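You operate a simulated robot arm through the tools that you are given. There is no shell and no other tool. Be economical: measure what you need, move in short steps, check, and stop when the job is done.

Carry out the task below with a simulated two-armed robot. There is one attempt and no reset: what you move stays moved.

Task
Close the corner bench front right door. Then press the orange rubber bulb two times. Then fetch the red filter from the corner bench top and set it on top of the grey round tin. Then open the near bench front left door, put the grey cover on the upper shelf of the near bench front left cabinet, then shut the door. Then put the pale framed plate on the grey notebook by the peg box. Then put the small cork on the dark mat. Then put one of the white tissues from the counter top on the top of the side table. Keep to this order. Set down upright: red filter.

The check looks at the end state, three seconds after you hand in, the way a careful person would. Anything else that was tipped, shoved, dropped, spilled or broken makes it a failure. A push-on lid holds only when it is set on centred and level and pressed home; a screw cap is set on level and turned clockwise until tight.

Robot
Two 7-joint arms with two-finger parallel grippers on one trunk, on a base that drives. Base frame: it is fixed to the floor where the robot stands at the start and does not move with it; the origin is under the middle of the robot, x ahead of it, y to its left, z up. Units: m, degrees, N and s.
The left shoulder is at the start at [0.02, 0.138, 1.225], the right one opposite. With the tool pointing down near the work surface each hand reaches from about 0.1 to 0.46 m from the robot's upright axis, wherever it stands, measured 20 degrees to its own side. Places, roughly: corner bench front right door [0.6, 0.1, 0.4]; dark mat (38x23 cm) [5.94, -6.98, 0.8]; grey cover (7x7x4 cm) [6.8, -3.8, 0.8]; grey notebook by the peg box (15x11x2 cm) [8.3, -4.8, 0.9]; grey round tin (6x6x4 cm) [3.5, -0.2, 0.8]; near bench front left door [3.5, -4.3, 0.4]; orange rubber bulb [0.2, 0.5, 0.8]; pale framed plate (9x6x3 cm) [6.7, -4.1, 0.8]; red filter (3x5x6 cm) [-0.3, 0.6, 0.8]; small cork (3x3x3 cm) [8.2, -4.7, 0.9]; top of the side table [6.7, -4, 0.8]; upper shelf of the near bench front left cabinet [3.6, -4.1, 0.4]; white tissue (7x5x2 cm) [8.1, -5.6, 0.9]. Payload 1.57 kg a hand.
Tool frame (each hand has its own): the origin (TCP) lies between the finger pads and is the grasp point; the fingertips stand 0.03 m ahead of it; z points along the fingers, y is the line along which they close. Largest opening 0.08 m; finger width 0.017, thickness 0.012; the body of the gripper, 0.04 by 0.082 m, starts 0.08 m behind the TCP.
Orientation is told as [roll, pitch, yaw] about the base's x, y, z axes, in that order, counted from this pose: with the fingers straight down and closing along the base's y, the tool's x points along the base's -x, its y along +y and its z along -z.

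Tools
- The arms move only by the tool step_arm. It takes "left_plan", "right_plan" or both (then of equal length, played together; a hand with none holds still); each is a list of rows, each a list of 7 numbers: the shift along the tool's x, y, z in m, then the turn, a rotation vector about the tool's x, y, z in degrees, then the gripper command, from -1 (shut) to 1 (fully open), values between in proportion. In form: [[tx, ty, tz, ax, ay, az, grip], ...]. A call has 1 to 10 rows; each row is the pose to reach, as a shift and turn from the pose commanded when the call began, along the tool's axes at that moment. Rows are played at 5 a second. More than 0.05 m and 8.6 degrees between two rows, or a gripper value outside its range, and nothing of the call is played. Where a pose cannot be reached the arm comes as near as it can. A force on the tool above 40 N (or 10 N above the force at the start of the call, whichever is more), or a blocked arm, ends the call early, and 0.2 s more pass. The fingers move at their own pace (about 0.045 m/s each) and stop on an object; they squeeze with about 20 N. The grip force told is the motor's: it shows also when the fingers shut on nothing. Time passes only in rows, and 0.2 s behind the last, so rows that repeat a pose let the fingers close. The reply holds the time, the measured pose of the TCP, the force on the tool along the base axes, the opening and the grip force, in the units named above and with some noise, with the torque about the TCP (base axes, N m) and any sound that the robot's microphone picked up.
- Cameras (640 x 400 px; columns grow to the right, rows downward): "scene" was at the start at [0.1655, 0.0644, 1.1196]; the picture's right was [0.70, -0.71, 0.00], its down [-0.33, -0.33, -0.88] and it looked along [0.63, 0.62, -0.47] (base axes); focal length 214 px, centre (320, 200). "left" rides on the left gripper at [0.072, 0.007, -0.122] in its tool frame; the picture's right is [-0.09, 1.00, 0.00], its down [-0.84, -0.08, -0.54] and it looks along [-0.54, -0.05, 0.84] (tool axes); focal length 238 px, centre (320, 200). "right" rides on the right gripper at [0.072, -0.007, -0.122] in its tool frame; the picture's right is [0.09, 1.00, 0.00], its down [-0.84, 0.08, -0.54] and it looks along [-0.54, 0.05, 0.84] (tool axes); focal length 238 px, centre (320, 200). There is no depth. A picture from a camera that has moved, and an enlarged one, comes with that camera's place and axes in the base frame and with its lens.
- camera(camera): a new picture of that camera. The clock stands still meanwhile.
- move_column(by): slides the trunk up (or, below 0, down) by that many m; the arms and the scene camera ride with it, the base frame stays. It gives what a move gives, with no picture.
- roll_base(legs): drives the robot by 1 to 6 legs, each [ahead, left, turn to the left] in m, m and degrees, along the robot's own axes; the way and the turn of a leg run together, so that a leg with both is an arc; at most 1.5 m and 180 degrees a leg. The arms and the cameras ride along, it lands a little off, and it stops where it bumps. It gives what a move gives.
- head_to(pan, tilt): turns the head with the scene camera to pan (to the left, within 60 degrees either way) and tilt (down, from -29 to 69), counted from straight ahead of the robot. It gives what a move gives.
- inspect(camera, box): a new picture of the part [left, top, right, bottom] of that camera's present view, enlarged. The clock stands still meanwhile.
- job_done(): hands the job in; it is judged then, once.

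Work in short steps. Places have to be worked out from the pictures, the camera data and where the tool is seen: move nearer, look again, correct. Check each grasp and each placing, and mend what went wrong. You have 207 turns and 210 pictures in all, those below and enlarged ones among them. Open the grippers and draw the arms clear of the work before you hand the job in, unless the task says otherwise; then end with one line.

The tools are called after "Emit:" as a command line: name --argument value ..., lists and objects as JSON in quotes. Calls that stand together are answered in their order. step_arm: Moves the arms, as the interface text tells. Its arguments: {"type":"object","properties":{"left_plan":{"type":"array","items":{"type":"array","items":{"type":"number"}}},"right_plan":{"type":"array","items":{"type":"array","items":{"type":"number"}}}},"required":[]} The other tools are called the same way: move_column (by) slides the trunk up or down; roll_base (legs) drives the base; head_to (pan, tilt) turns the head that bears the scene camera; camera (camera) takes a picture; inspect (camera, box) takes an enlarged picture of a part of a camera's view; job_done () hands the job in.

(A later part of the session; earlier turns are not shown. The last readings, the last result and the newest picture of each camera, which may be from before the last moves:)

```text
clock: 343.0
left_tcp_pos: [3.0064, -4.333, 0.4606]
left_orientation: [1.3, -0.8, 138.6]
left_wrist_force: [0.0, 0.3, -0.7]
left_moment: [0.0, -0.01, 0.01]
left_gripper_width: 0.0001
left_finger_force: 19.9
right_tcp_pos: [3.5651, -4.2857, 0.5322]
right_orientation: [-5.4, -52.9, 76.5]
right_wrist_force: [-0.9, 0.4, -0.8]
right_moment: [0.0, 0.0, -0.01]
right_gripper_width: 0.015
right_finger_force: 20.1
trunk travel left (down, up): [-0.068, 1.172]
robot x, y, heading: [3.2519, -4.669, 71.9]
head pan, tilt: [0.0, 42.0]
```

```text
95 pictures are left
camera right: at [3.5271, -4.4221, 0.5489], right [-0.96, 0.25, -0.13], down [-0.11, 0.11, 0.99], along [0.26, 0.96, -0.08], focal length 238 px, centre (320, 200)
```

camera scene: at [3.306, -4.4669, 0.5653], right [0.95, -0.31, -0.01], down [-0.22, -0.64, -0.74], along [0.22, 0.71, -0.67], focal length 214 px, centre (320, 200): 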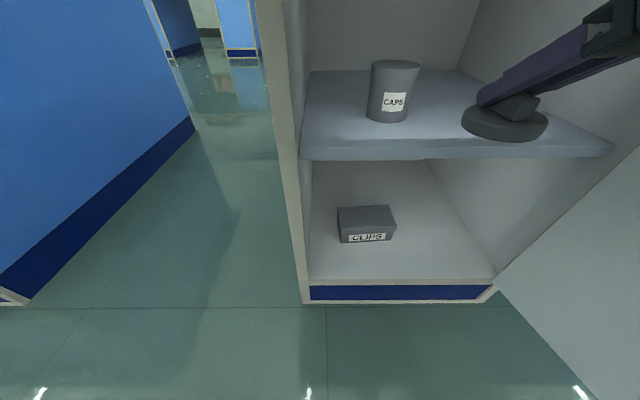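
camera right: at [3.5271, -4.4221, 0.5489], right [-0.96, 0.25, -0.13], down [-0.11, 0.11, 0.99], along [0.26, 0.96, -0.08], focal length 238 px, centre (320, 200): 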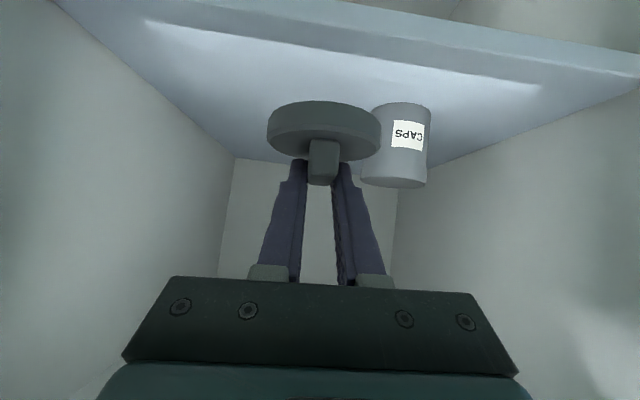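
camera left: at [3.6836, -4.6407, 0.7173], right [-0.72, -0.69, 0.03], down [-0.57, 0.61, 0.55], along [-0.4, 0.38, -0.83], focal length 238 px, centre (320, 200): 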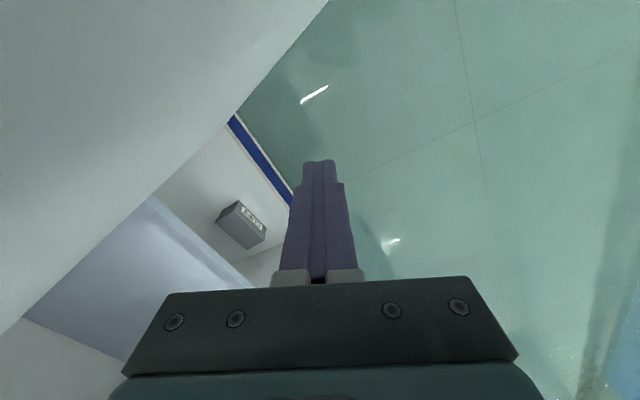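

Works well. I extend 4 cm more.

Emit:
step_arm --right_plan '[[-0.012, 0, 0.016, 0, 0, 0, -1], [-0.024, 0, 0.032, 0, 0, 0, -1]]'

Emit:
move_column --by -0.035

Emit:
camera --camera "scene"

Emit:
camera --camera "right"

```text
clock: 343.6
left_tcp_pos: [3.0069, -4.3331, 0.4607]
left_orientation: [1.3, -0.8, 138.6]
left_wrist_force: [0.2, 0.3, -0.7]
left_moment: [-0.02, 0.01, 0.01]
left_gripper_width: 0.0002
left_finger_force: 20.0
right_tcp_pos: [3.5766, -4.2472, 0.5313]
right_orientation: [-5.4, -52.9, 76.6]
right_wrist_force: [0.6, 0.4, 0.3]
right_moment: [0.03, -0.01, -0.04]
right_gripper_width: 0.0149
right_finger_force: 19.9
trunk travel left (down, up): [-0.068, 1.172]
robot x, y, heading: [3.2504, -4.6675, 71.9]
head pan, tilt: [0.0, 42.0]
```

```text
clock: 344.4
left_tcp_pos: [3.0075, -4.3344, 0.4266]
left_orientation: [1.4, -0.8, 138.5]
left_wrist_force: [-0.3, -0.1, -0.3]
left_moment: [0.01, -0.01, -0.01]
left_gripper_width: 0.0002
left_finger_force: 19.7
right_tcp_pos: [3.5773, -4.2489, 0.4973]
right_orientation: [-5.3, -52.9, 76.7]
right_wrist_force: [0.8, -0.8, -1.3]
right_moment: [0.02, 0.01, -0.01]
right_gripper_width: 0.0147
right_finger_force: 20.2
trunk travel left (down, up): [-0.033, 1.207]
robot x, y, heading: [3.2519, -4.6704, 72.1]
head pan, tilt: [0.0, 42.0]
```

```text
94 pictures are left
camera scene: at [3.3113, -4.4933, 0.5313], right [0.95, -0.31, 0.0], down [-0.21, -0.64, -0.74], along [0.23, 0.71, -0.67], focal length 214 px, centre (320, 200)
```

scene: 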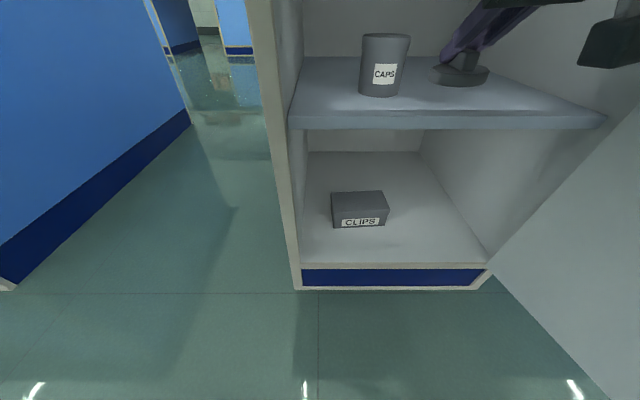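

```text
93 pictures are left
camera right: at [3.5397, -4.3846, 0.5145], right [-0.96, 0.25, -0.13], down [-0.11, 0.11, 0.99], along [0.26, 0.96, -0.08], focal length 238 px, centre (320, 200)
```

right: 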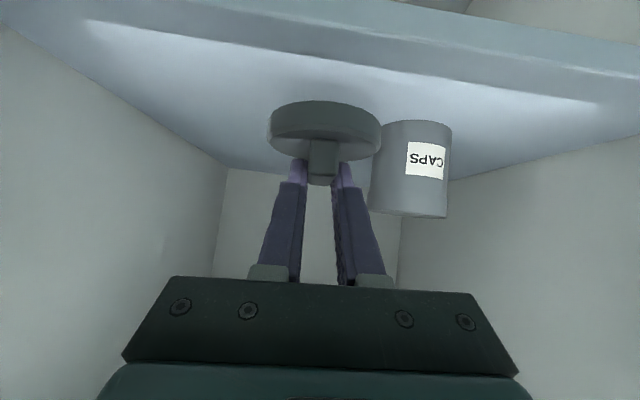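

The cover sits beside the jar with a gap. I lower slowly until contact.

Emit:
move_column --by -0.012

Emit:
move_column --by -0.004

Emit:
inspect --camera "scene" --box '[340, 20, 540, 140]'

```text
clock: 345.0
left_tcp_pos: [3.0066, -4.334, 0.414]
left_orientation: [1.5, -0.8, 138.6]
left_wrist_force: [-0.2, 0.3, 0.6]
left_moment: [0.04, 0.0, -0.02]
left_gripper_width: 0.0
left_finger_force: 20.1
right_tcp_pos: [3.5777, -4.2479, 0.4857]
right_orientation: [-5.4, -53.0, 76.5]
right_wrist_force: [0.5, 0.5, -0.3]
right_moment: [-0.03, 0.02, 0.0]
right_gripper_width: 0.015
right_finger_force: 19.7
trunk travel left (down, up): [-0.021, 1.219]
robot x, y, heading: [3.2542, -4.6671, 72.1]
head pan, tilt: [0.0, 42.0]
```

```text
clock: 345.5
left_tcp_pos: [3.0079, -4.334, 0.4094]
left_orientation: [1.4, -0.8, 138.6]
left_wrist_force: [0.1, -0.7, -0.4]
left_moment: [-0.05, -0.02, -0.01]
left_gripper_width: 0.0001
left_finger_force: 19.8
right_tcp_pos: [3.577, -4.2471, 0.4813]
right_orientation: [-5.4, -52.9, 76.5]
right_wrist_force: [-0.2, -0.4, 0.4]
right_moment: [0.04, 0.04, 0.0]
right_gripper_width: 0.015
right_finger_force: 19.7
trunk travel left (down, up): [-0.017, 1.223]
robot x, y, heading: [3.2525, -4.6674, 72.0]
head pan, tilt: [0.0, 42.0]
```

```text
3.20 times, centred on (440, 80) of scene
camera zoom: at [3.3113, -4.4934, 0.5153], right [0.95, -0.31, 0.0], down [-0.21, -0.64, -0.74], along [0.23, 0.71, -0.67], focal length 686 px, centre (-64, 584)
```

zoom: 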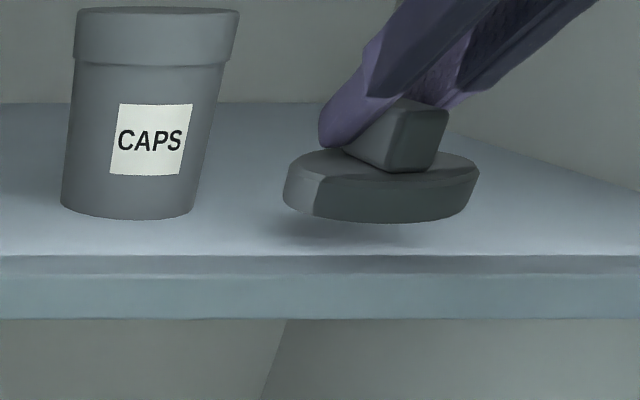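

There's still a gap of about 1 cm. I continue down with the trunk.

Emit:
move_column --by -0.008

Emit:
move_column --by -0.004

Emit:
inspect --camera "scene" --box '[340, 20, 540, 140]'

```text
clock: 346.1
left_tcp_pos: [3.0073, -4.3339, 0.4025]
left_orientation: [1.4, -0.9, 138.6]
left_wrist_force: [0.6, 0.0, 0.3]
left_moment: [0.01, 0.02, 0.01]
left_gripper_width: 0.0
left_finger_force: 20.4
right_tcp_pos: [3.5774, -4.2489, 0.473]
right_orientation: [-5.5, -53.0, 76.6]
right_wrist_force: [-0.2, 1.1, 0.4]
right_moment: [0.01, 0.01, 0.01]
right_gripper_width: 0.0151
right_finger_force: 20.2
trunk travel left (down, up): [-0.009, 1.231]
robot x, y, heading: [3.2537, -4.666, 72.0]
head pan, tilt: [0.0, 42.0]
```

```text
clock: 346.6
left_tcp_pos: [3.0063, -4.3343, 0.3977]
left_orientation: [1.4, -0.7, 138.6]
left_wrist_force: [0.0, -0.1, 0.2]
left_moment: [0.0, 0.04, 0.03]
left_gripper_width: 0.0
left_finger_force: 19.7
right_tcp_pos: [3.5768, -4.2495, 0.47]
right_orientation: [-5.4, -53.0, 76.5]
right_wrist_force: [-0.6, -0.4, -0.6]
right_moment: [0.0, -0.02, 0.0]
right_gripper_width: 0.0151
right_finger_force: 19.4
trunk travel left (down, up): [-0.005, 1.235]
robot x, y, heading: [3.2555, -4.6669, 72.1]
head pan, tilt: [0.0, 42.0]
```

```text
3.20 times, centred on (440, 80) of scene
camera zoom: at [3.3113, -4.4934, 0.5033], right [0.95, -0.31, 0.0], down [-0.21, -0.64, -0.74], along [0.23, 0.71, -0.67], focal length 686 px, centre (-64, 584)
```

zoom: 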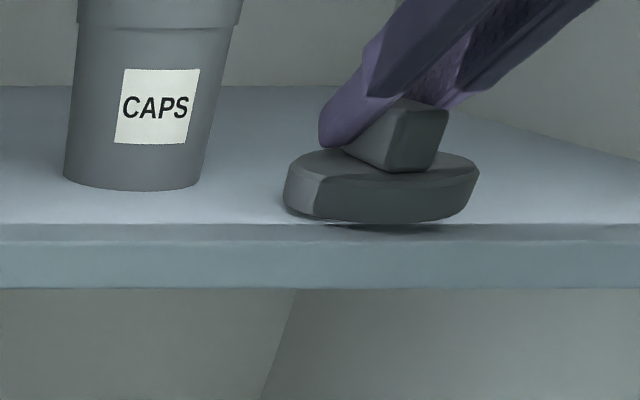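

The disk is nearly down but its front is at the shelf edge. I move 3 cm further in before setting it down.

Emit:
step_arm --right_plan '[[-0.011, 0, 0.011, 0, 0, 0, -1], [-0.0215, 0, 0.0214, 0, 0, 0, -1], [-0.0215, 0, 0.0214, 0, 0, 0, -1]]'

Emit:
inspect --camera "scene" --box '[340, 20, 540, 140]'

```text
clock: 347.4
left_tcp_pos: [3.0069, -4.3344, 0.3969]
left_orientation: [1.4, -0.8, 138.6]
left_wrist_force: [-0.6, 0.0, -1.2]
left_moment: [0.02, 0.0, -0.03]
left_gripper_width: 0.0001
left_finger_force: 19.9
right_tcp_pos: [3.586, -4.2196, 0.4735]
right_orientation: [-5.4, -52.8, 76.6]
right_wrist_force: [-1.0, 0.1, -0.6]
right_moment: [0.01, 0.0, -0.05]
right_gripper_width: 0.0149
right_finger_force: 19.7
trunk travel left (down, up): [-0.005, 1.235]
robot x, y, heading: [3.2532, -4.6627, 71.7]
head pan, tilt: [0.0, 42.0]
```

```text
3.20 times, centred on (440, 80) of scene
camera zoom: at [3.3113, -4.4936, 0.5033], right [0.95, -0.31, 0.0], down [-0.21, -0.64, -0.74], along [0.23, 0.71, -0.67], focal length 686 px, centre (-64, 584)
```

zoom: 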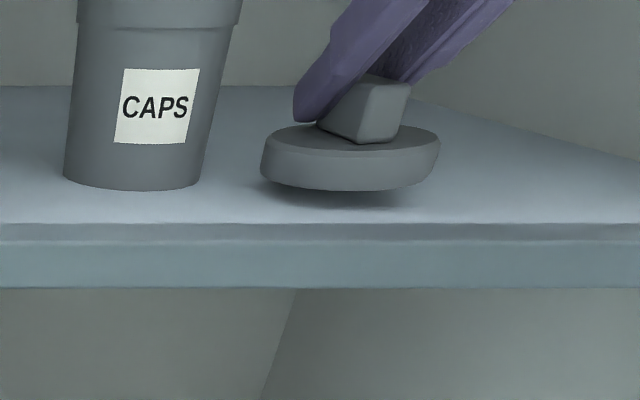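

It's well inside now. I lower with the arm in millimetre steps until contact.

Emit:
step_arm --right_plan '[[0.0024, 0, 0.0018, 0, 0, 0, -1], [0.0048, 0, 0.0036, 0, 0, 0, -1], [0.0064, 0, 0.0048, 0, 0, 0, -1]]'

Emit:
inspect --camera "scene" --box '[340, 20, 540, 140]'

```text
clock: 348.2
left_tcp_pos: [3.0063, -4.3346, 0.3983]
left_orientation: [1.4, -0.8, 138.7]
left_wrist_force: [0.7, 0.0, 0.8]
left_moment: [0.02, -0.06, -0.02]
left_gripper_width: 0.0002
left_finger_force: 19.4
right_tcp_pos: [3.5861, -4.2204, 0.4665]
right_orientation: [-5.3, -53.0, 76.6]
right_wrist_force: [-0.1, -1.4, 2.7]
right_moment: [0.02, 0.07, 0.02]
right_gripper_width: 0.015
right_finger_force: 20.0
trunk travel left (down, up): [-0.005, 1.235]
robot x, y, heading: [3.2521, -4.6673, 71.8]
head pan, tilt: [0.0, 42.0]
```

```text
3.20 times, centred on (440, 80) of scene
camera zoom: at [3.3113, -4.4933, 0.5034], right [0.95, -0.31, 0.0], down [-0.21, -0.64, -0.74], along [0.23, 0.71, -0.67], focal length 686 px, centre (-64, 584)
```

zoom: 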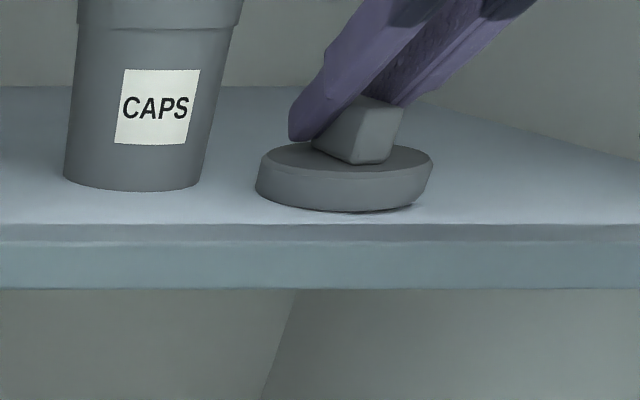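

Contact at 2.7 N. I open the fingers and withdraw along the finger axis.

Emit:
step_arm --right_plan '[[0, 0, 0, 0, 0, 0, -0.5], [0, 0, 0, 0, 0, 0, 0], [0, 0, 0, 0, 0, 0, 0.0], [0, 0, -0.015, 0, 0, 0, 0.0], [0, 0, -0.035, 0, 0, 0, 0], [0, 0, -0.06, 0, 0, 0, 0], [0, 0, -0.085, 0, 0, 0, 0]]'

Emit:
inspect --camera "scene" --box '[340, 20, 540, 140]'

```text
clock: 349.8
left_tcp_pos: [3.0062, -4.3347, 0.398]
left_orientation: [1.4, -0.8, 138.6]
left_wrist_force: [-0.4, -0.7, -0.4]
left_moment: [0.03, 0.02, 0.04]
left_gripper_width: 0.0002
left_finger_force: 20.1
right_tcp_pos: [3.5633, -4.2845, 0.5165]
right_orientation: [-5.6, -52.8, 76.5]
right_wrist_force: [0.0, -0.6, 0.3]
right_moment: [0.02, 0.0, 0.02]
right_gripper_width: 0.0397
right_finger_force: 0.0
trunk travel left (down, up): [-0.005, 1.235]
robot x, y, heading: [3.2562, -4.6622, 72.0]
head pan, tilt: [0.0, 42.0]
```

```text
3.20 times, centred on (440, 80) of scene
camera zoom: at [3.3114, -4.4937, 0.5032], right [0.95, -0.31, 0.0], down [-0.21, -0.64, -0.74], along [0.23, 0.71, -0.67], focal length 686 px, centre (-64, 584)
```

zoom: 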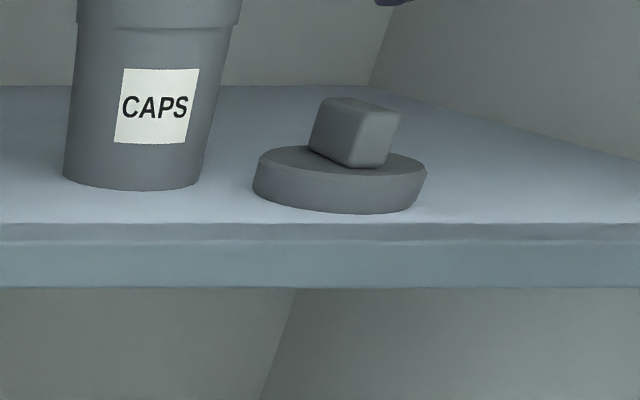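

The cover stands flat on the upper shelf. I back out before shutting the door.

Emit:
roll_base --legs '[[-0.5, 0, 0]]'

Emit:
step_arm --right_plan '[[0, 0, 0, 0, 0, 0, -1], [0, 0, 0, 0, 0, 0, -1], [0, 0, 0, 0, 0, 0, -1]]'

Emit:
move_column --by 0.115

Emit:
roll_base --legs '[[0, -0.36, 0]]'

Emit:
camera --camera "right"

Emit:
camera --camera "scene"

```text
clock: 352.7
left_tcp_pos: [2.8526, -4.807, 0.3974]
left_orientation: [1.4, -0.8, 138.5]
left_wrist_force: [-0.1, 0.7, 1.1]
left_moment: [-0.04, -0.01, 0.01]
left_gripper_width: 0.0
left_finger_force: 20.0
right_tcp_pos: [3.4091, -4.7582, 0.5175]
right_orientation: [-5.4, -53.0, 76.5]
right_wrist_force: [0.6, 0.1, 0.3]
right_moment: [-0.01, 0.0, 0.01]
right_gripper_width: 0.0403
right_finger_force: 0.1
trunk travel left (down, up): [-0.005, 1.235]
robot x, y, heading: [3.098, -5.1446, 71.6]
head pan, tilt: [0.0, 42.0]
```

```text
clock: 353.5
left_tcp_pos: [2.8505, -4.8081, 0.3977]
left_orientation: [1.4, -0.8, 138.4]
left_wrist_force: [0.0, 0.9, -0.1]
left_moment: [-0.05, 0.01, 0.03]
left_gripper_width: 0.0
left_finger_force: 20.8
right_tcp_pos: [3.4078, -4.7588, 0.5169]
right_orientation: [-5.4, -52.9, 76.4]
right_wrist_force: [0.8, 0.0, 0.7]
right_moment: [0.01, -0.01, 0.0]
right_gripper_width: 0.0001
right_finger_force: 16.7
trunk travel left (down, up): [-0.005, 1.235]
robot x, y, heading: [3.1014, -5.143, 71.6]
head pan, tilt: [0.0, 42.0]
```

```text
clock: 355.0
left_tcp_pos: [2.8521, -4.8074, 0.5125]
left_orientation: [1.4, -0.8, 138.3]
left_wrist_force: [-0.1, -0.5, 0.0]
left_moment: [0.0, 0.0, 0.0]
left_gripper_width: 0.0002
left_finger_force: 20.1
right_tcp_pos: [3.4067, -4.7589, 0.6304]
right_orientation: [-5.4, -52.9, 76.6]
right_wrist_force: [0.7, 0.1, -0.1]
right_moment: [0.0, -0.01, -0.01]
right_gripper_width: 0.0001
right_finger_force: 19.9
trunk travel left (down, up): [-0.12, 1.12]
robot x, y, heading: [3.0965, -5.1445, 71.7]
head pan, tilt: [0.0, 42.0]
```

```text
clock: 357.3
left_tcp_pos: [3.1913, -4.9195, 0.5126]
left_orientation: [1.4, -0.9, 138.4]
left_wrist_force: [0.3, -0.2, -1.4]
left_moment: [0.0, -0.02, -0.03]
left_gripper_width: 0.0
left_finger_force: 20.2
right_tcp_pos: [3.7476, -4.8718, 0.632]
right_orientation: [-5.4, -52.9, 76.5]
right_wrist_force: [-0.1, -0.6, 0.3]
right_moment: [-0.03, -0.02, -0.02]
right_gripper_width: 0.0
right_finger_force: 20.4
trunk travel left (down, up): [-0.12, 1.12]
robot x, y, heading: [3.4348, -5.2563, 71.8]
head pan, tilt: [0.0, 42.0]
```

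```text
87 pictures are left
camera right: at [3.7099, -5.0075, 0.6486], right [-0.96, 0.25, -0.13], down [-0.11, 0.11, 0.99], along [0.26, 0.96, -0.08], focal length 238 px, centre (320, 200)
```

right: 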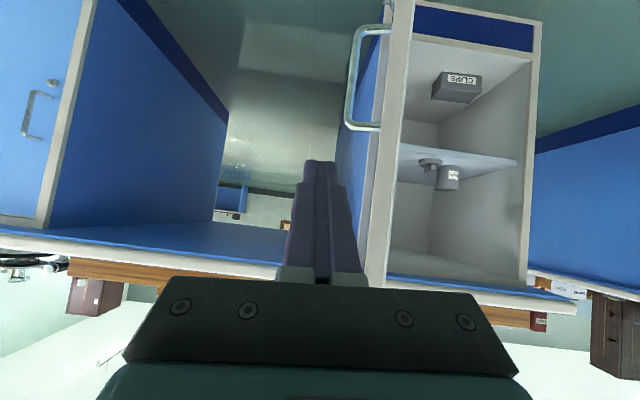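

```text
86 pictures are left
camera scene: at [3.4957, -5.0801, 0.6183], right [0.95, -0.31, 0.0], down [-0.21, -0.64, -0.74], along [0.23, 0.71, -0.67], focal length 214 px, centre (320, 200)
```

scene: 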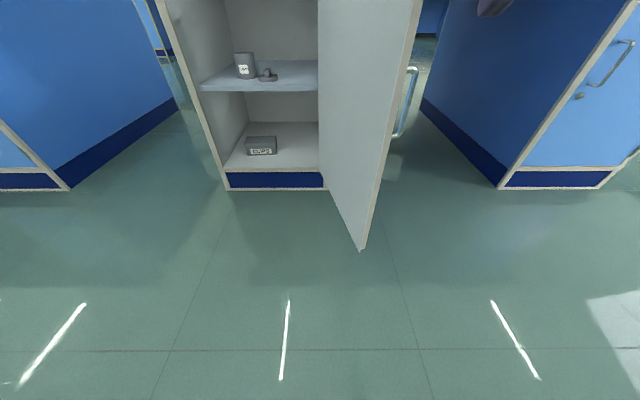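

The cabinet contents look fine. I move the hand right of the open door and forward, then sweep left along the closing arc.

Emit:
roll_base --legs '[[0, -0.08, 0], [0.22, 0, 0], [0, 0.22, 0], [0, 0.1, 0], [0, 0.07, 0]]'

Emit:
camera --camera "right"

Emit:
camera --camera "scene"

```text
clock: 362.3
left_tcp_pos: [2.9681, -4.6139, 0.5121]
left_orientation: [1.4, -0.9, 138.3]
left_wrist_force: [-0.4, -0.2, -0.2]
left_moment: [0.0, -0.03, 0.0]
left_gripper_width: 0.0
left_finger_force: 19.9
right_tcp_pos: [3.5252, -4.5667, 0.6326]
right_orientation: [-5.6, -52.9, 76.3]
right_wrist_force: [-0.6, -0.6, -0.9]
right_moment: [0.03, -0.01, -0.01]
right_gripper_width: 0.0
right_finger_force: 19.4
trunk travel left (down, up): [-0.12, 1.12]
robot x, y, heading: [3.211, -4.9451, 71.7]
head pan, tilt: [0.0, 42.0]
```

```text
85 pictures are left
camera right: at [3.4857, -4.7026, 0.6488], right [-0.96, 0.25, -0.13], down [-0.11, 0.11, 0.99], along [0.27, 0.96, -0.08], focal length 238 px, centre (320, 200)
```

right: 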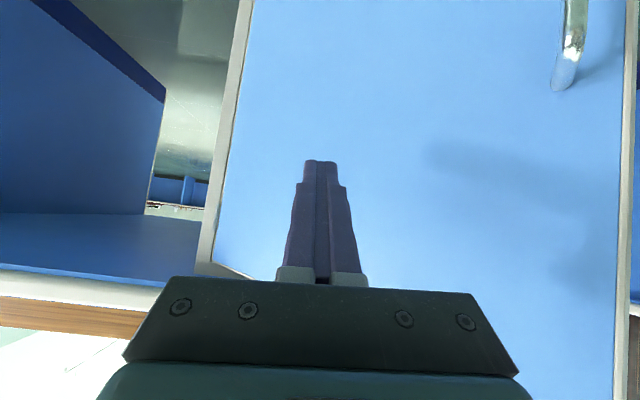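

```text
84 pictures are left
camera scene: at [3.2713, -4.7747, 0.6183], right [0.95, -0.32, 0.0], down [-0.21, -0.64, -0.74], along [0.24, 0.7, -0.67], focal length 214 px, centre (320, 200)
```

scene: 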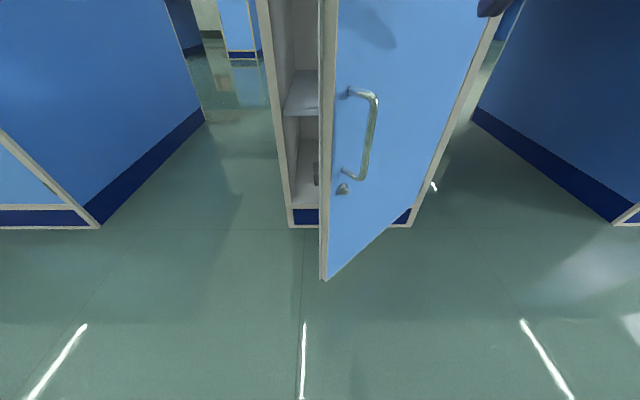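

Working: the door is now about 45° open. I continue the arc left and forward.

Emit:
roll_base --legs '[[0.04, 0.07, 0], [0.08, 0.06, 0], [0.08, 0.03, 0], [0.06, 0.01, 0]]'

Emit:
camera --camera "scene"

Emit:
camera --camera "right"

```text
clock: 365.4
left_tcp_pos: [2.8827, -4.3388, 0.5112]
left_orientation: [1.6, -0.7, 138.1]
left_wrist_force: [-0.3, 0.0, 0.3]
left_moment: [-0.01, 0.01, 0.01]
left_gripper_width: 0.0001
left_finger_force: 20.3
right_tcp_pos: [3.4368, -4.3002, 0.6271]
right_orientation: [-5.7, -51.3, 76.4]
right_wrist_force: [-3.5, -18.7, 4.5]
right_moment: [-0.12, -0.03, -0.05]
right_gripper_width: 0.0
right_finger_force: 19.5
trunk travel left (down, up): [-0.12, 1.12]
robot x, y, heading: [3.127, -4.668, 71.3]
head pan, tilt: [0.0, 42.0]
stopped in leg 4: the force on the tool passed its limit at 163 N (the readings are from after the stop); the commanded pose is now the measured one
```

```text
83 pictures are left
camera scene: at [3.1854, -4.5015, 0.6175], right [0.95, -0.32, 0.0], down [-0.21, -0.64, -0.74], along [0.24, 0.7, -0.67], focal length 214 px, centre (320, 200)
```

scene: 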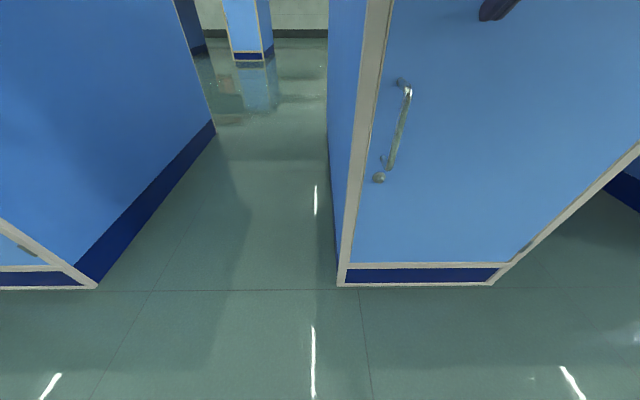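

```text
82 pictures are left
camera right: at [3.3977, -4.4353, 0.6481], right [-0.96, 0.25, -0.13], down [-0.1, 0.14, 0.99], along [0.27, 0.96, -0.1], focal length 238 px, centre (320, 200)
```

right: 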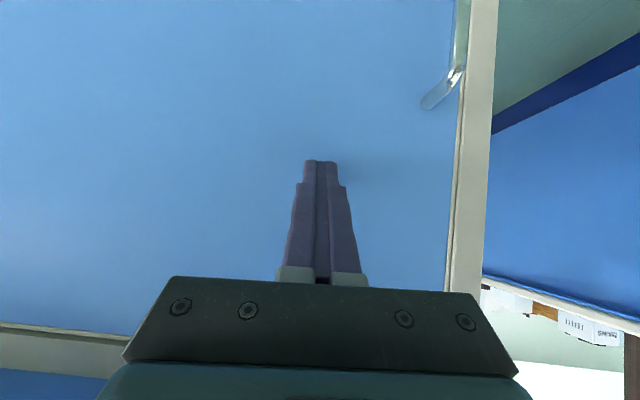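

The door is firmly shut. I back away, raise the trunk, and return the right hand to vertical for the plate.

Emit:
roll_base --legs '[[-0.5, 0, 0]]'

Emit:
move_column --by 0.4

Emit:
step_arm --right_plan '[[0.01, 0, -0.013, -0.4, 7.4, 0.3, 0.5], [0.021, 0, -0.027, -0.9, 14.7, 0.6, 1], [0.032, 0, -0.041, -1.3, 22, 1, 1], [0.042, 0, -0.054, -1.7, 29.4, 1.3, 1], [0.053, 0, -0.068, -2.1, 36.8, 1.6, 1], [0.063, 0, -0.081, -2.6, 44, 1.9, 1], [0.074, 0, -0.095, -3, 51.5, 2.2, 1]]'

Emit:
roll_base --legs '[[0.13, -1.34, 0], [0.13, -1.34, 0], [1.0, -0.36, 0]]'

Emit:
move_column --by 0.1

Emit:
camera --camera "scene"

```text
clock: 368.3
left_tcp_pos: [2.7236, -4.8095, 0.5132]
left_orientation: [1.3, -0.8, 138.0]
left_wrist_force: [0.6, -1.0, 0.5]
left_moment: [-0.01, 0.01, -0.01]
left_gripper_width: 0.0
left_finger_force: 19.3
right_tcp_pos: [3.277, -4.7704, 0.6307]
right_orientation: [-5.6, -51.8, 76.4]
right_wrist_force: [-0.5, -1.2, -0.3]
right_moment: [0.02, -0.03, 0.0]
right_gripper_width: 0.0003
right_finger_force: 20.0
trunk travel left (down, up): [-0.12, 1.12]
robot x, y, heading: [2.9653, -5.1466, 71.5]
head pan, tilt: [0.0, 42.0]
```

```text
clock: 372.1
left_tcp_pos: [2.7228, -4.8097, 0.9128]
left_orientation: [1.2, -0.8, 138.1]
left_wrist_force: [0.2, 0.3, -0.4]
left_moment: [-0.02, -0.03, -0.02]
left_gripper_width: 0.0001
left_finger_force: 20.4
right_tcp_pos: [3.2781, -4.7707, 1.0295]
right_orientation: [-5.6, -51.8, 76.3]
right_wrist_force: [-1.0, 0.3, -0.6]
right_moment: [0.0, 0.01, 0.01]
right_gripper_width: 0.0002
right_finger_force: 20.1
trunk travel left (down, up): [-0.52, 0.72]
robot x, y, heading: [2.9671, -5.1457, 71.4]
head pan, tilt: [0.0, 42.0]
```

```text
clock: 373.7
left_tcp_pos: [2.7233, -4.8106, 0.9127]
left_orientation: [1.3, -0.9, 138.1]
left_wrist_force: [-0.2, -0.7, 0.0]
left_moment: [0.01, 0.0, 0.02]
left_gripper_width: 0.0
left_finger_force: 20.4
right_tcp_pos: [3.2398, -4.8901, 1.0173]
right_orientation: [-1.0, 2.0, 71.1]
right_wrist_force: [0.5, -0.3, -1.0]
right_moment: [0.02, -0.04, 0.01]
right_gripper_width: 0.0799
right_finger_force: 0.0
trunk travel left (down, up): [-0.52, 0.72]
robot x, y, heading: [2.967, -5.1475, 71.7]
head pan, tilt: [0.0, 42.0]
```

```text
clock: 391.7
left_tcp_pos: [5.9756, -4.5692, 0.9126]
left_orientation: [1.3, -0.8, 138.6]
left_wrist_force: [-0.3, -0.4, 0.4]
left_moment: [0.0, 0.03, 0.0]
left_gripper_width: 0.0001
left_finger_force: 19.9
right_tcp_pos: [6.4927, -4.6447, 1.0165]
right_orientation: [-0.8, 2.0, 71.1]
right_wrist_force: [-0.2, -0.2, 0.9]
right_moment: [0.01, 0.01, 0.0]
right_gripper_width: 0.0801
right_finger_force: 0.0
trunk travel left (down, up): [-0.52, 0.72]
robot x, y, heading: [6.2215, -4.9035, 72.1]
head pan, tilt: [0.0, 42.0]
```

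```text
clock: 393.1
left_tcp_pos: [5.9753, -4.5697, 1.0127]
left_orientation: [1.3, -0.8, 138.5]
left_wrist_force: [0.1, -0.9, 0.1]
left_moment: [-0.04, 0.0, -0.02]
left_gripper_width: 0.0
left_finger_force: 19.9
right_tcp_pos: [6.4926, -4.6457, 1.1172]
right_orientation: [-0.8, 2.2, 71.2]
right_wrist_force: [0.7, 0.6, -0.3]
right_moment: [0.0, -0.02, 0.02]
right_gripper_width: 0.08
right_finger_force: 0.1
trunk travel left (down, up): [-0.62, 0.62]
robot x, y, heading: [6.2219, -4.9016, 71.8]
head pan, tilt: [0.0, 42.0]
```

```text
81 pictures are left
camera scene: at [6.2787, -4.7298, 1.1183], right [0.95, -0.31, 0.0], down [-0.21, -0.64, -0.74], along [0.23, 0.71, -0.67], focal length 214 px, centre (320, 200)
```

scene: 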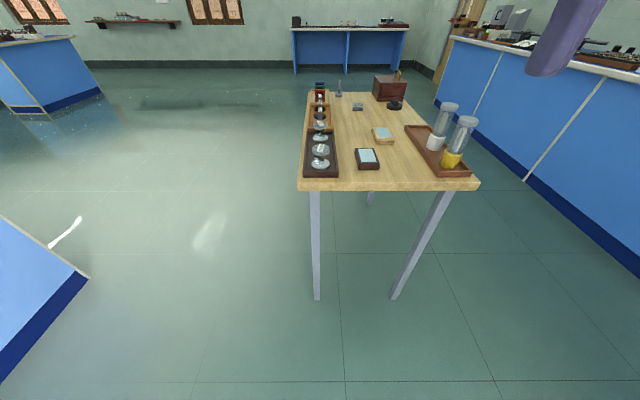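

The pale plate is at about (6.69,-4.14), its 9 cm side along the table, so my natural closing axis spans the 6 cm. I drive in.

Emit:
roll_base --legs '[[0.47, -0.03, 0]]'

Emit:
camera --camera "right"

Emit:
camera --camera "scene"

```text
clock: 395.9
left_tcp_pos: [6.149, -4.1348, 1.0132]
left_orientation: [1.3, -0.8, 138.5]
left_wrist_force: [0.0, -0.8, 0.1]
left_moment: [-0.02, 0.0, -0.02]
left_gripper_width: 0.0
left_finger_force: 19.8
right_tcp_pos: [6.6663, -4.209, 1.1156]
right_orientation: [-0.8, 2.0, 71.4]
right_wrist_force: [-0.6, -0.5, -0.8]
right_moment: [-0.03, 0.01, -0.01]
right_gripper_width: 0.0798
right_finger_force: 0.0
trunk travel left (down, up): [-0.62, 0.62]
robot x, y, heading: [6.3923, -4.4674, 72.1]
head pan, tilt: [0.0, 42.0]
```

```text
80 pictures are left
camera right: at [6.6494, -4.2747, 1.2419], right [-0.97, 0.23, -0.01], down [0.19, 0.84, 0.51], along [0.13, 0.49, -0.86], focal length 238 px, centre (320, 200)
```

right: 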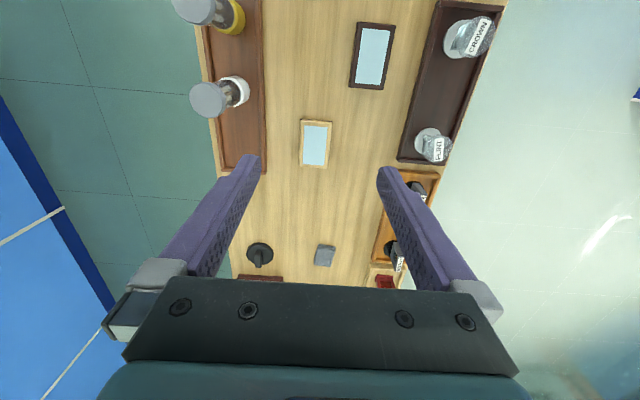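

```text
79 pictures are left
camera scene: at [6.4523, -4.2937, 1.1183], right [0.95, -0.31, 0.0], down [-0.21, -0.64, -0.74], along [0.23, 0.71, -0.67], focal length 214 px, centre (320, 200)
```

scene: 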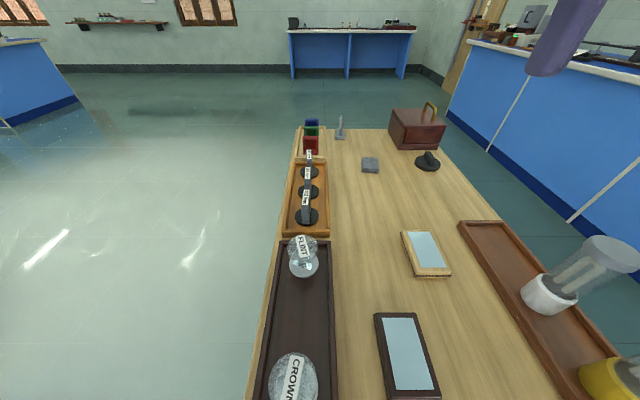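

The plate is at (6.695,-4.146). I move over it and descend most of the way.

Emit:
step_arm --right_plan '[[-0.035, -0.004, 0, -0.8, -2, 0, 1], [-0.069, -0.008, 0.02, -0.8, -2, 0, 1], [-0.069, -0.008, 0.07, -0.8, -2, 0, 1], [-0.069, -0.008, 0.12, -0.8, -2, 0, 1], [-0.069, -0.008, 0.17, -0.8, -2, 0, 1], [-0.069, -0.008, 0.22, -0.8, -2, 0, 1], [-0.069, -0.008, 0.25, -0.8, -2, 0, 1]]'

Emit:
camera --camera "right"

Emit:
inspect --camera "scene" --box '[360, 180, 500, 300]'

```text
clock: 397.5
left_tcp_pos: [6.1483, -4.135, 1.0121]
left_orientation: [1.4, -0.9, 138.7]
left_wrist_force: [0.1, 0.1, 1.0]
left_moment: [0.0, 0.0, 0.0]
left_gripper_width: 0.0
left_finger_force: 19.8
right_tcp_pos: [6.696, -4.1552, 0.8636]
right_orientation: [0.0, 0.1, 71.4]
right_wrist_force: [0.0, 0.9, -0.6]
right_moment: [0.05, 0.0, 0.0]
right_gripper_width: 0.0801
right_finger_force: 0.0
trunk travel left (down, up): [-0.62, 0.62]
robot x, y, heading: [6.3915, -4.4709, 71.8]
head pan, tilt: [0.0, 42.0]
```

```text
78 pictures are left
camera right: at [6.6791, -4.2258, 0.9862], right [-0.97, 0.23, 0.0], down [0.19, 0.82, 0.54], along [0.12, 0.53, -0.84], focal length 238 px, centre (320, 200)
```

right: 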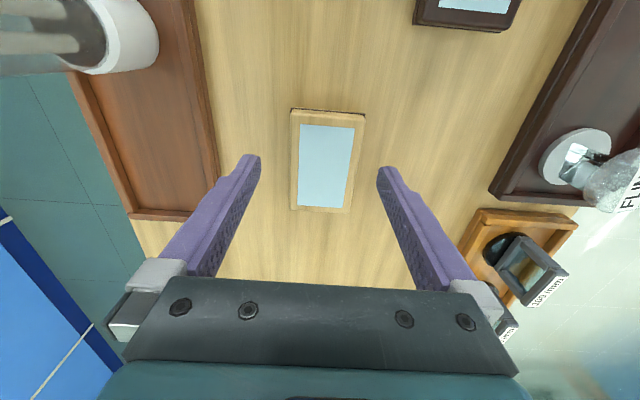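

```text
3.33 times, centred on (430, 240) of scene
camera zoom: at [6.4522, -4.2938, 1.1183], right [0.95, -0.31, 0.0], down [-0.21, -0.64, -0.74], along [0.23, 0.71, -0.67], focal length 715 px, centre (-47, 67)
```

zoom: 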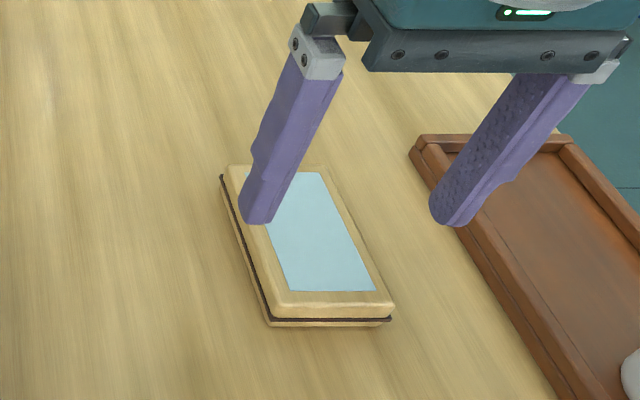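

Small corrections are needed: 6 mm forward, 3 mm left, 4° yaw. I descend to about z 0.815.

Emit:
step_arm --right_plan '[[-0.006, 0.003, 0.01, 0, 0, 4, 1], [-0.006, 0.003, 0.03, 0, 0, 4, 1], [-0.006, 0.003, 0.045, 0, 0, 4, 1], [-0.006, 0.003, 0.05, 0, 0, 4, 1]]'

Emit:
inspect --camera "scene" --box '[370, 200, 490, 300]'

```text
clock: 398.5
left_tcp_pos: [6.1482, -4.134, 1.0115]
left_orientation: [1.4, -0.9, 138.6]
left_wrist_force: [0.2, -0.1, 0.5]
left_moment: [0.01, 0.01, -0.03]
left_gripper_width: 0.0
left_finger_force: 19.8
right_tcp_pos: [6.6959, -4.1509, 0.8142]
right_orientation: [0.0, 0.1, 67.4]
right_wrist_force: [-0.5, 0.3, -0.7]
right_moment: [-0.03, 0.0, 0.02]
right_gripper_width: 0.0803
right_finger_force: 0.0
trunk travel left (down, up): [-0.62, 0.62]
robot x, y, heading: [6.3942, -4.4705, 72.0]
head pan, tilt: [0.0, 42.0]
```

```text
4.00 times, centred on (430, 250) of scene
camera zoom: at [6.4523, -4.2937, 1.1183], right [0.95, -0.31, 0.0], down [-0.21, -0.64, -0.74], along [0.23, 0.71, -0.67], focal length 858 px, centre (-120, 0)
```

zoom: 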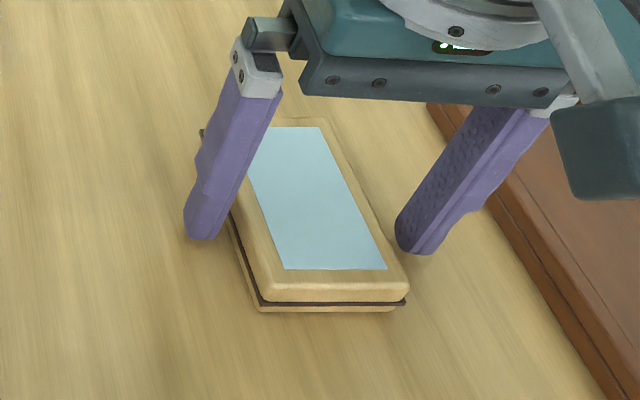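

The fingers straddle the plate. I descend a few millimetres more and close.

Emit:
step_arm --right_plan '[[0, 0, 0.003, 0, 0, 0, 1], [0, 0, 0.005, 0, 0, 0, 1], [0, 0, 0.005, 0, 0, 0, 0.4], [0, 0, 0.005, 0, 0, 0, -0.2], [0, 0, 0.005, 0, 0, 0, -1], [0, 0, 0.005, 0, 0, 0, -1], [0, 0, 0.005, 0, 0, 0, -1]]'

Emit:
camera --camera "right"

```text
clock: 400.1
left_tcp_pos: [6.1491, -4.1339, 1.0132]
left_orientation: [1.3, -0.8, 138.6]
left_wrist_force: [0.2, 0.3, 0.2]
left_moment: [-0.03, -0.04, 0.01]
left_gripper_width: 0.0002
left_finger_force: 20.0
right_tcp_pos: [6.6961, -4.1483, 0.8092]
right_orientation: [0.0, 0.0, 67.4]
right_wrist_force: [-1.5, -2.6, 21.8]
right_moment: [0.05, -0.03, 0.06]
right_gripper_width: 0.0588
right_finger_force: 19.9
trunk travel left (down, up): [-0.62, 0.62]
robot x, y, heading: [6.3914, -4.4701, 71.9]
head pan, tilt: [0.0, 42.0]
```

```text
75 pictures are left
camera right: at [6.6748, -4.2177, 0.933], right [-0.95, 0.3, 0.0], down [0.25, 0.8, 0.54], along [0.16, 0.52, -0.84], focal length 238 px, centre (320, 200)
```

right: 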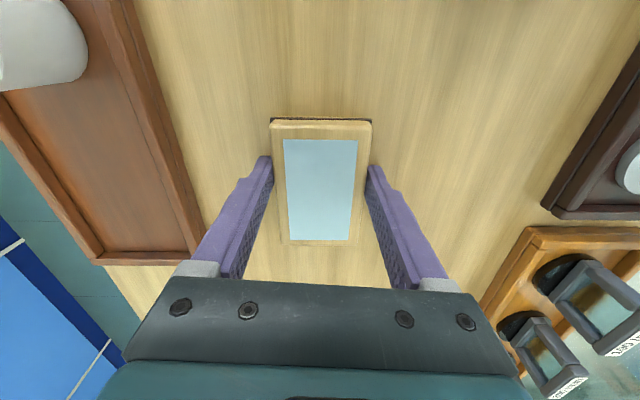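

Gripped at 58.8 mm with the tips on the table, so the table top is at about 0.779. I lift slowly.

Emit:
step_arm --right_plan '[[0, 0, -0.005, 0, 0, 0, -1], [0, 0, -0.015, 0, 0, 0, -1], [0, 0, -0.03, 0, 0, 0, -1], [0, 0, -0.06, 0, 0, 0, -1], [0, 0, -0.1, 0, 0, 0, -1], [0, 0, -0.14, 0, 0, 0, -1], [0, 0, -0.18, 0, 0, 0, -1], [0, 0, -0.22, 0, 0, 0, -1], [0, 0, -0.26, 0, 0, 0, -1]]'

Emit:
camera --camera "right"

```text
clock: 402.1
left_tcp_pos: [6.1481, -4.1335, 1.0129]
left_orientation: [1.3, -0.8, 138.6]
left_wrist_force: [0.5, 0.2, -0.6]
left_moment: [0.02, -0.01, 0.03]
left_gripper_width: 0.0
left_finger_force: 20.3
right_tcp_pos: [6.6971, -4.1487, 1.07]
right_orientation: [-0.1, 0.2, 67.4]
right_wrist_force: [0.0, -0.3, -2.6]
right_moment: [0.0, 0.0, 0.08]
right_gripper_width: 0.0585
right_finger_force: 19.9
trunk travel left (down, up): [-0.62, 0.62]
robot x, y, heading: [6.3957, -4.4672, 71.8]
head pan, tilt: [0.0, 42.0]
```

```text
74 pictures are left
camera right: at [6.675, -4.218, 1.1925], right [-0.95, 0.3, 0.0], down [0.25, 0.8, 0.54], along [0.16, 0.52, -0.84], focal length 238 px, centre (320, 200)
```

right: 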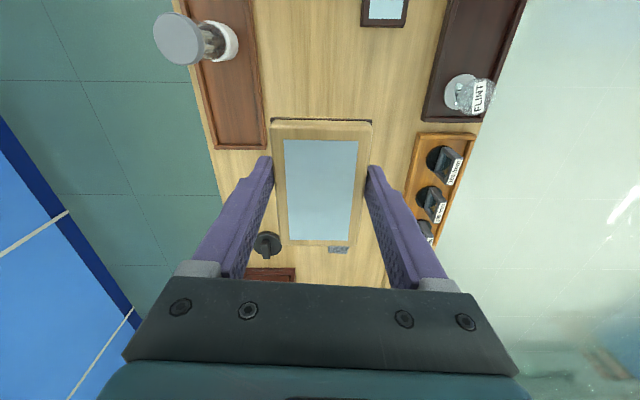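

The plate is held. I back out, turn east and drive toward the wall counter near the notebook.

Emit:
roll_base --legs '[[-0.5, 0, 0], [0, 0, -90], [0.9, 0, 0], [0, 0.35, 0]]'

Emit:
head_to --pan 0 --tilt 25

Emit:
camera --camera "scene"

```text
clock: 415.1
left_tcp_pos: [7.5442, -4.6524, 1.0125]
left_orientation: [1.5, -0.8, 48.5]
left_wrist_force: [-0.5, 0.3, 0.0]
left_moment: [0.0, 0.0, -0.03]
left_gripper_width: 0.0002
left_finger_force: 20.0
right_tcp_pos: [7.5263, -5.201, 1.0691]
right_orientation: [0.1, 0.1, -22.8]
right_wrist_force: [0.2, 0.0, -1.4]
right_moment: [0.01, 0.04, 0.02]
right_gripper_width: 0.0578
right_finger_force: 20.0
trunk travel left (down, up): [-0.62, 0.62]
robot x, y, heading: [7.2099, -4.8975, -18.4]
head pan, tilt: [0.0, 42.0]
```

```text
clock: 415.9
left_tcp_pos: [7.5422, -4.6519, 1.0136]
left_orientation: [1.5, -0.8, 48.2]
left_wrist_force: [0.1, -0.3, 0.1]
left_moment: [-0.01, -0.01, 0.0]
left_gripper_width: 0.0
left_finger_force: 20.4
right_tcp_pos: [7.5255, -5.201, 1.068]
right_orientation: [0.0, 0.1, -22.9]
right_wrist_force: [-0.2, -0.3, -1.8]
right_moment: [0.02, 0.02, 0.02]
right_gripper_width: 0.0577
right_finger_force: 19.8
trunk travel left (down, up): [-0.62, 0.62]
robot x, y, heading: [7.212, -4.8992, -18.5]
head pan, tilt: [0.0, 25.0]
```

```text
73 pictures are left
camera scene: at [7.3908, -4.9573, 1.1445], right [-0.31, -0.95, 0.0], down [-0.4, 0.13, -0.91], along [0.86, -0.28, -0.42], focal length 214 px, centre (320, 200)
```

scene: 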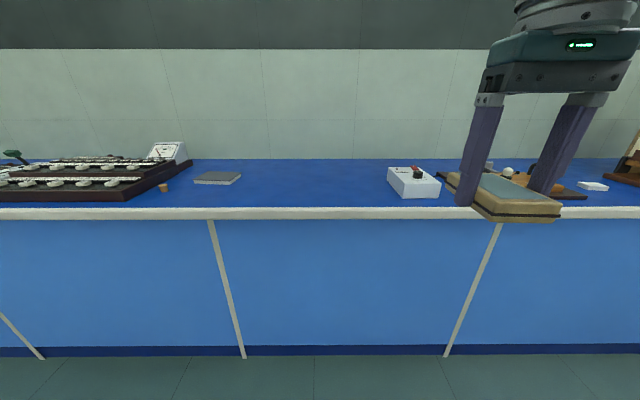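

I see the grey notebook at about (8.30,-4.815), top z≈0.86, and the cork at about (8.2,-4.67). I raise slightly and drive so the right hand comes over the notebook.

Emit:
move_column --by 0.08

Emit:
roll_base --legs '[[0, 0.6, 0], [0.55, 0, 0]]'

Emit:
head_to --pan -5 --tilt 45

Emit:
camera --camera "scene"

Emit:
camera --camera "right"

```text
clock: 417.1
left_tcp_pos: [7.5417, -4.6507, 1.092]
left_orientation: [1.4, -0.8, 48.3]
left_wrist_force: [-0.2, -0.2, -0.5]
left_moment: [0.03, 0.03, 0.01]
left_gripper_width: 0.0
left_finger_force: 19.9
right_tcp_pos: [7.5253, -5.2006, 1.1485]
right_orientation: [0.0, 0.0, -22.9]
right_wrist_force: [0.4, -0.2, -1.8]
right_moment: [0.02, 0.05, -0.01]
right_gripper_width: 0.058
right_finger_force: 19.6
trunk travel left (down, up): [-0.7, 0.54]
robot x, y, heading: [7.2088, -4.8994, -18.2]
head pan, tilt: [0.0, 25.0]
```

```text
clock: 423.3
left_tcp_pos: [8.2632, -4.2528, 1.0932]
left_orientation: [1.4, -0.8, 48.4]
left_wrist_force: [-0.9, -0.4, 0.2]
left_moment: [0.01, -0.02, -0.02]
left_gripper_width: 0.0
left_finger_force: 20.1
right_tcp_pos: [8.2477, -4.8015, 1.149]
right_orientation: [0.0, 0.1, -22.8]
right_wrist_force: [-0.8, -0.1, -1.7]
right_moment: [0.03, 0.0, 0.01]
right_gripper_width: 0.0575
right_finger_force: 20.1
trunk travel left (down, up): [-0.7, 0.54]
robot x, y, heading: [7.9285, -4.4995, -18.5]
head pan, tilt: [0.0, 25.0]
```

```text
clock: 424.1
left_tcp_pos: [8.2638, -4.2529, 1.0924]
left_orientation: [1.3, -0.7, 48.3]
left_wrist_force: [-0.4, -0.1, 0.4]
left_moment: [0.01, 0.0, 0.0]
left_gripper_width: 0.0002
left_finger_force: 19.7
right_tcp_pos: [8.2471, -4.8004, 1.149]
right_orientation: [-0.1, 0.1, -22.8]
right_wrist_force: [0.1, -0.5, -1.2]
right_moment: [0.01, 0.02, -0.03]
right_gripper_width: 0.0574
right_finger_force: 20.1
trunk travel left (down, up): [-0.7, 0.54]
robot x, y, heading: [7.9254, -4.4988, -18.3]
head pan, tilt: [-5.0, 45.0]
```

```text
72 pictures are left
camera scene: at [8.098, -4.5617, 1.194], right [-0.39, -0.92, 0.0], down [-0.65, 0.28, -0.71], along [0.65, -0.28, -0.71], focal length 214 px, centre (320, 200)
```

scene: 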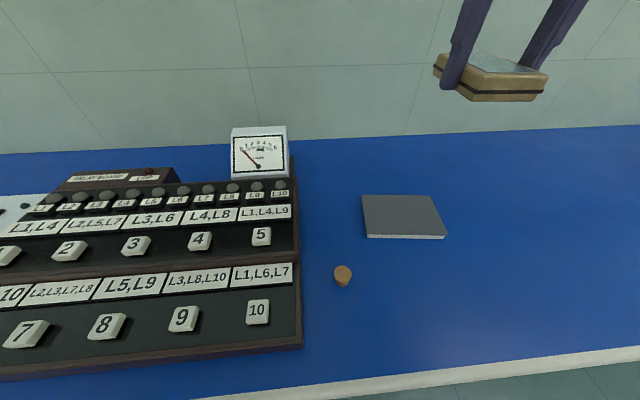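

```text
71 pictures are left
camera right: at [8.1776, -4.7805, 1.272], right [0.3, 0.95, 0.0], down [0.8, -0.25, 0.54], along [0.52, -0.16, -0.84], focal length 238 px, centre (320, 200)
```

right: 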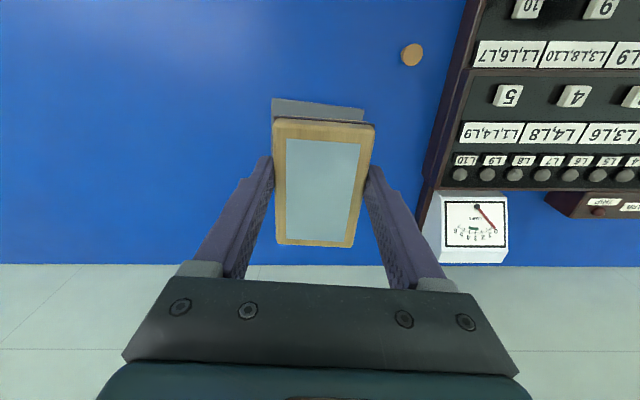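

The notebook's centre is about (8.297,-4.83) at yaw -24°, matching my hand. I drive 5.5 cm forward to stay within reach.

Emit:
roll_base --legs '[[0.055, 0, 0]]'

Emit:
step_arm --right_plan '[[-0.003, -0.013, 0.02, 0, 0, 0, -1], [-0.003, -0.013, 0.06, 0, 0, 0, -1], [-0.003, -0.013, 0.1, 0, 0, 0, -1], [-0.003, -0.013, 0.14, 0, 0, 0, -1], [-0.003, -0.013, 0.18, 0, 0, 0, -1], [-0.003, -0.013, 0.21, 0, 0, 0, -1]]'

Emit:
inspect --camera "scene" --box '[320, 110, 500, 260]'

Emit:
camera --camera "right"

```text
clock: 425.1
left_tcp_pos: [8.315, -4.2717, 1.0923]
left_orientation: [1.5, -0.8, 48.4]
left_wrist_force: [-0.9, -0.4, 0.4]
left_moment: [-0.01, -0.01, -0.03]
left_gripper_width: 0.0
left_finger_force: 20.2
right_tcp_pos: [8.298, -4.8188, 1.1491]
right_orientation: [-0.1, 0.1, -22.8]
right_wrist_force: [0.0, -0.2, -1.0]
right_moment: [-0.01, 0.0, -0.02]
right_gripper_width: 0.0578
right_finger_force: 20.0
trunk travel left (down, up): [-0.7, 0.54]
robot x, y, heading: [7.9798, -4.5155, -18.1]
head pan, tilt: [-5.0, 45.0]
```

```text
clock: 426.5
left_tcp_pos: [8.3152, -4.2713, 1.0934]
left_orientation: [1.4, -0.9, 48.4]
left_wrist_force: [0.2, 0.3, 0.7]
left_moment: [0.01, 0.01, 0.0]
left_gripper_width: 0.0001
left_finger_force: 20.2
right_tcp_pos: [8.2977, -4.8322, 0.9383]
right_orientation: [-0.1, 0.1, -22.7]
right_wrist_force: [0.3, -0.4, -0.9]
right_moment: [0.03, -0.01, -0.02]
right_gripper_width: 0.0579
right_finger_force: 19.7
trunk travel left (down, up): [-0.7, 0.54]
robot x, y, heading: [7.9793, -4.5145, -17.9]
head pan, tilt: [-5.0, 45.0]
```

```text
2.67 times, centred on (410, 185) of scene
camera zoom: at [8.1504, -4.5789, 1.194], right [-0.39, -0.92, 0.0], down [-0.65, 0.28, -0.71], along [0.65, -0.28, -0.71], focal length 572 px, centre (80, 240)
```

zoom: 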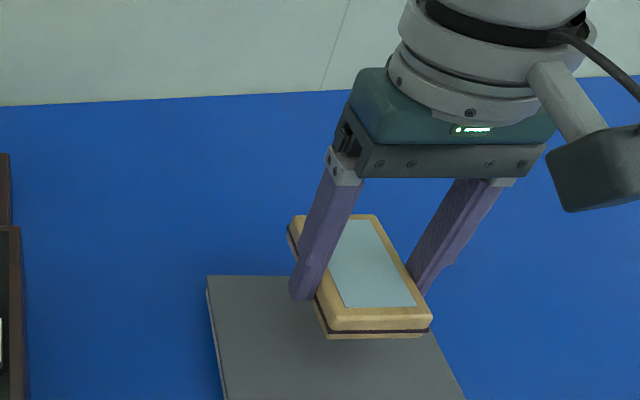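

```text
69 pictures are left
camera right: at [8.2278, -4.811, 1.0612], right [0.3, 0.95, 0.0], down [0.8, -0.25, 0.54], along [0.52, -0.16, -0.84], focal length 238 px, centre (320, 200)
```

right: 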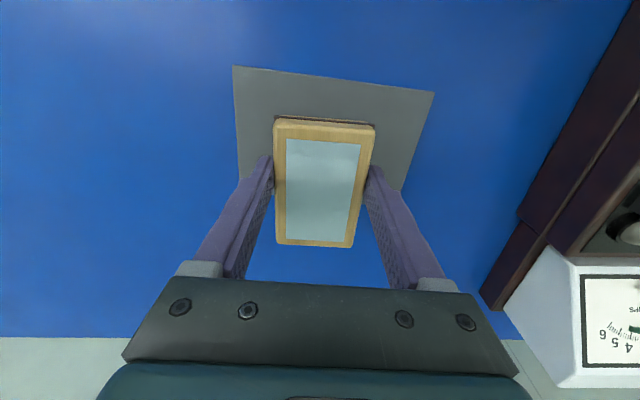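

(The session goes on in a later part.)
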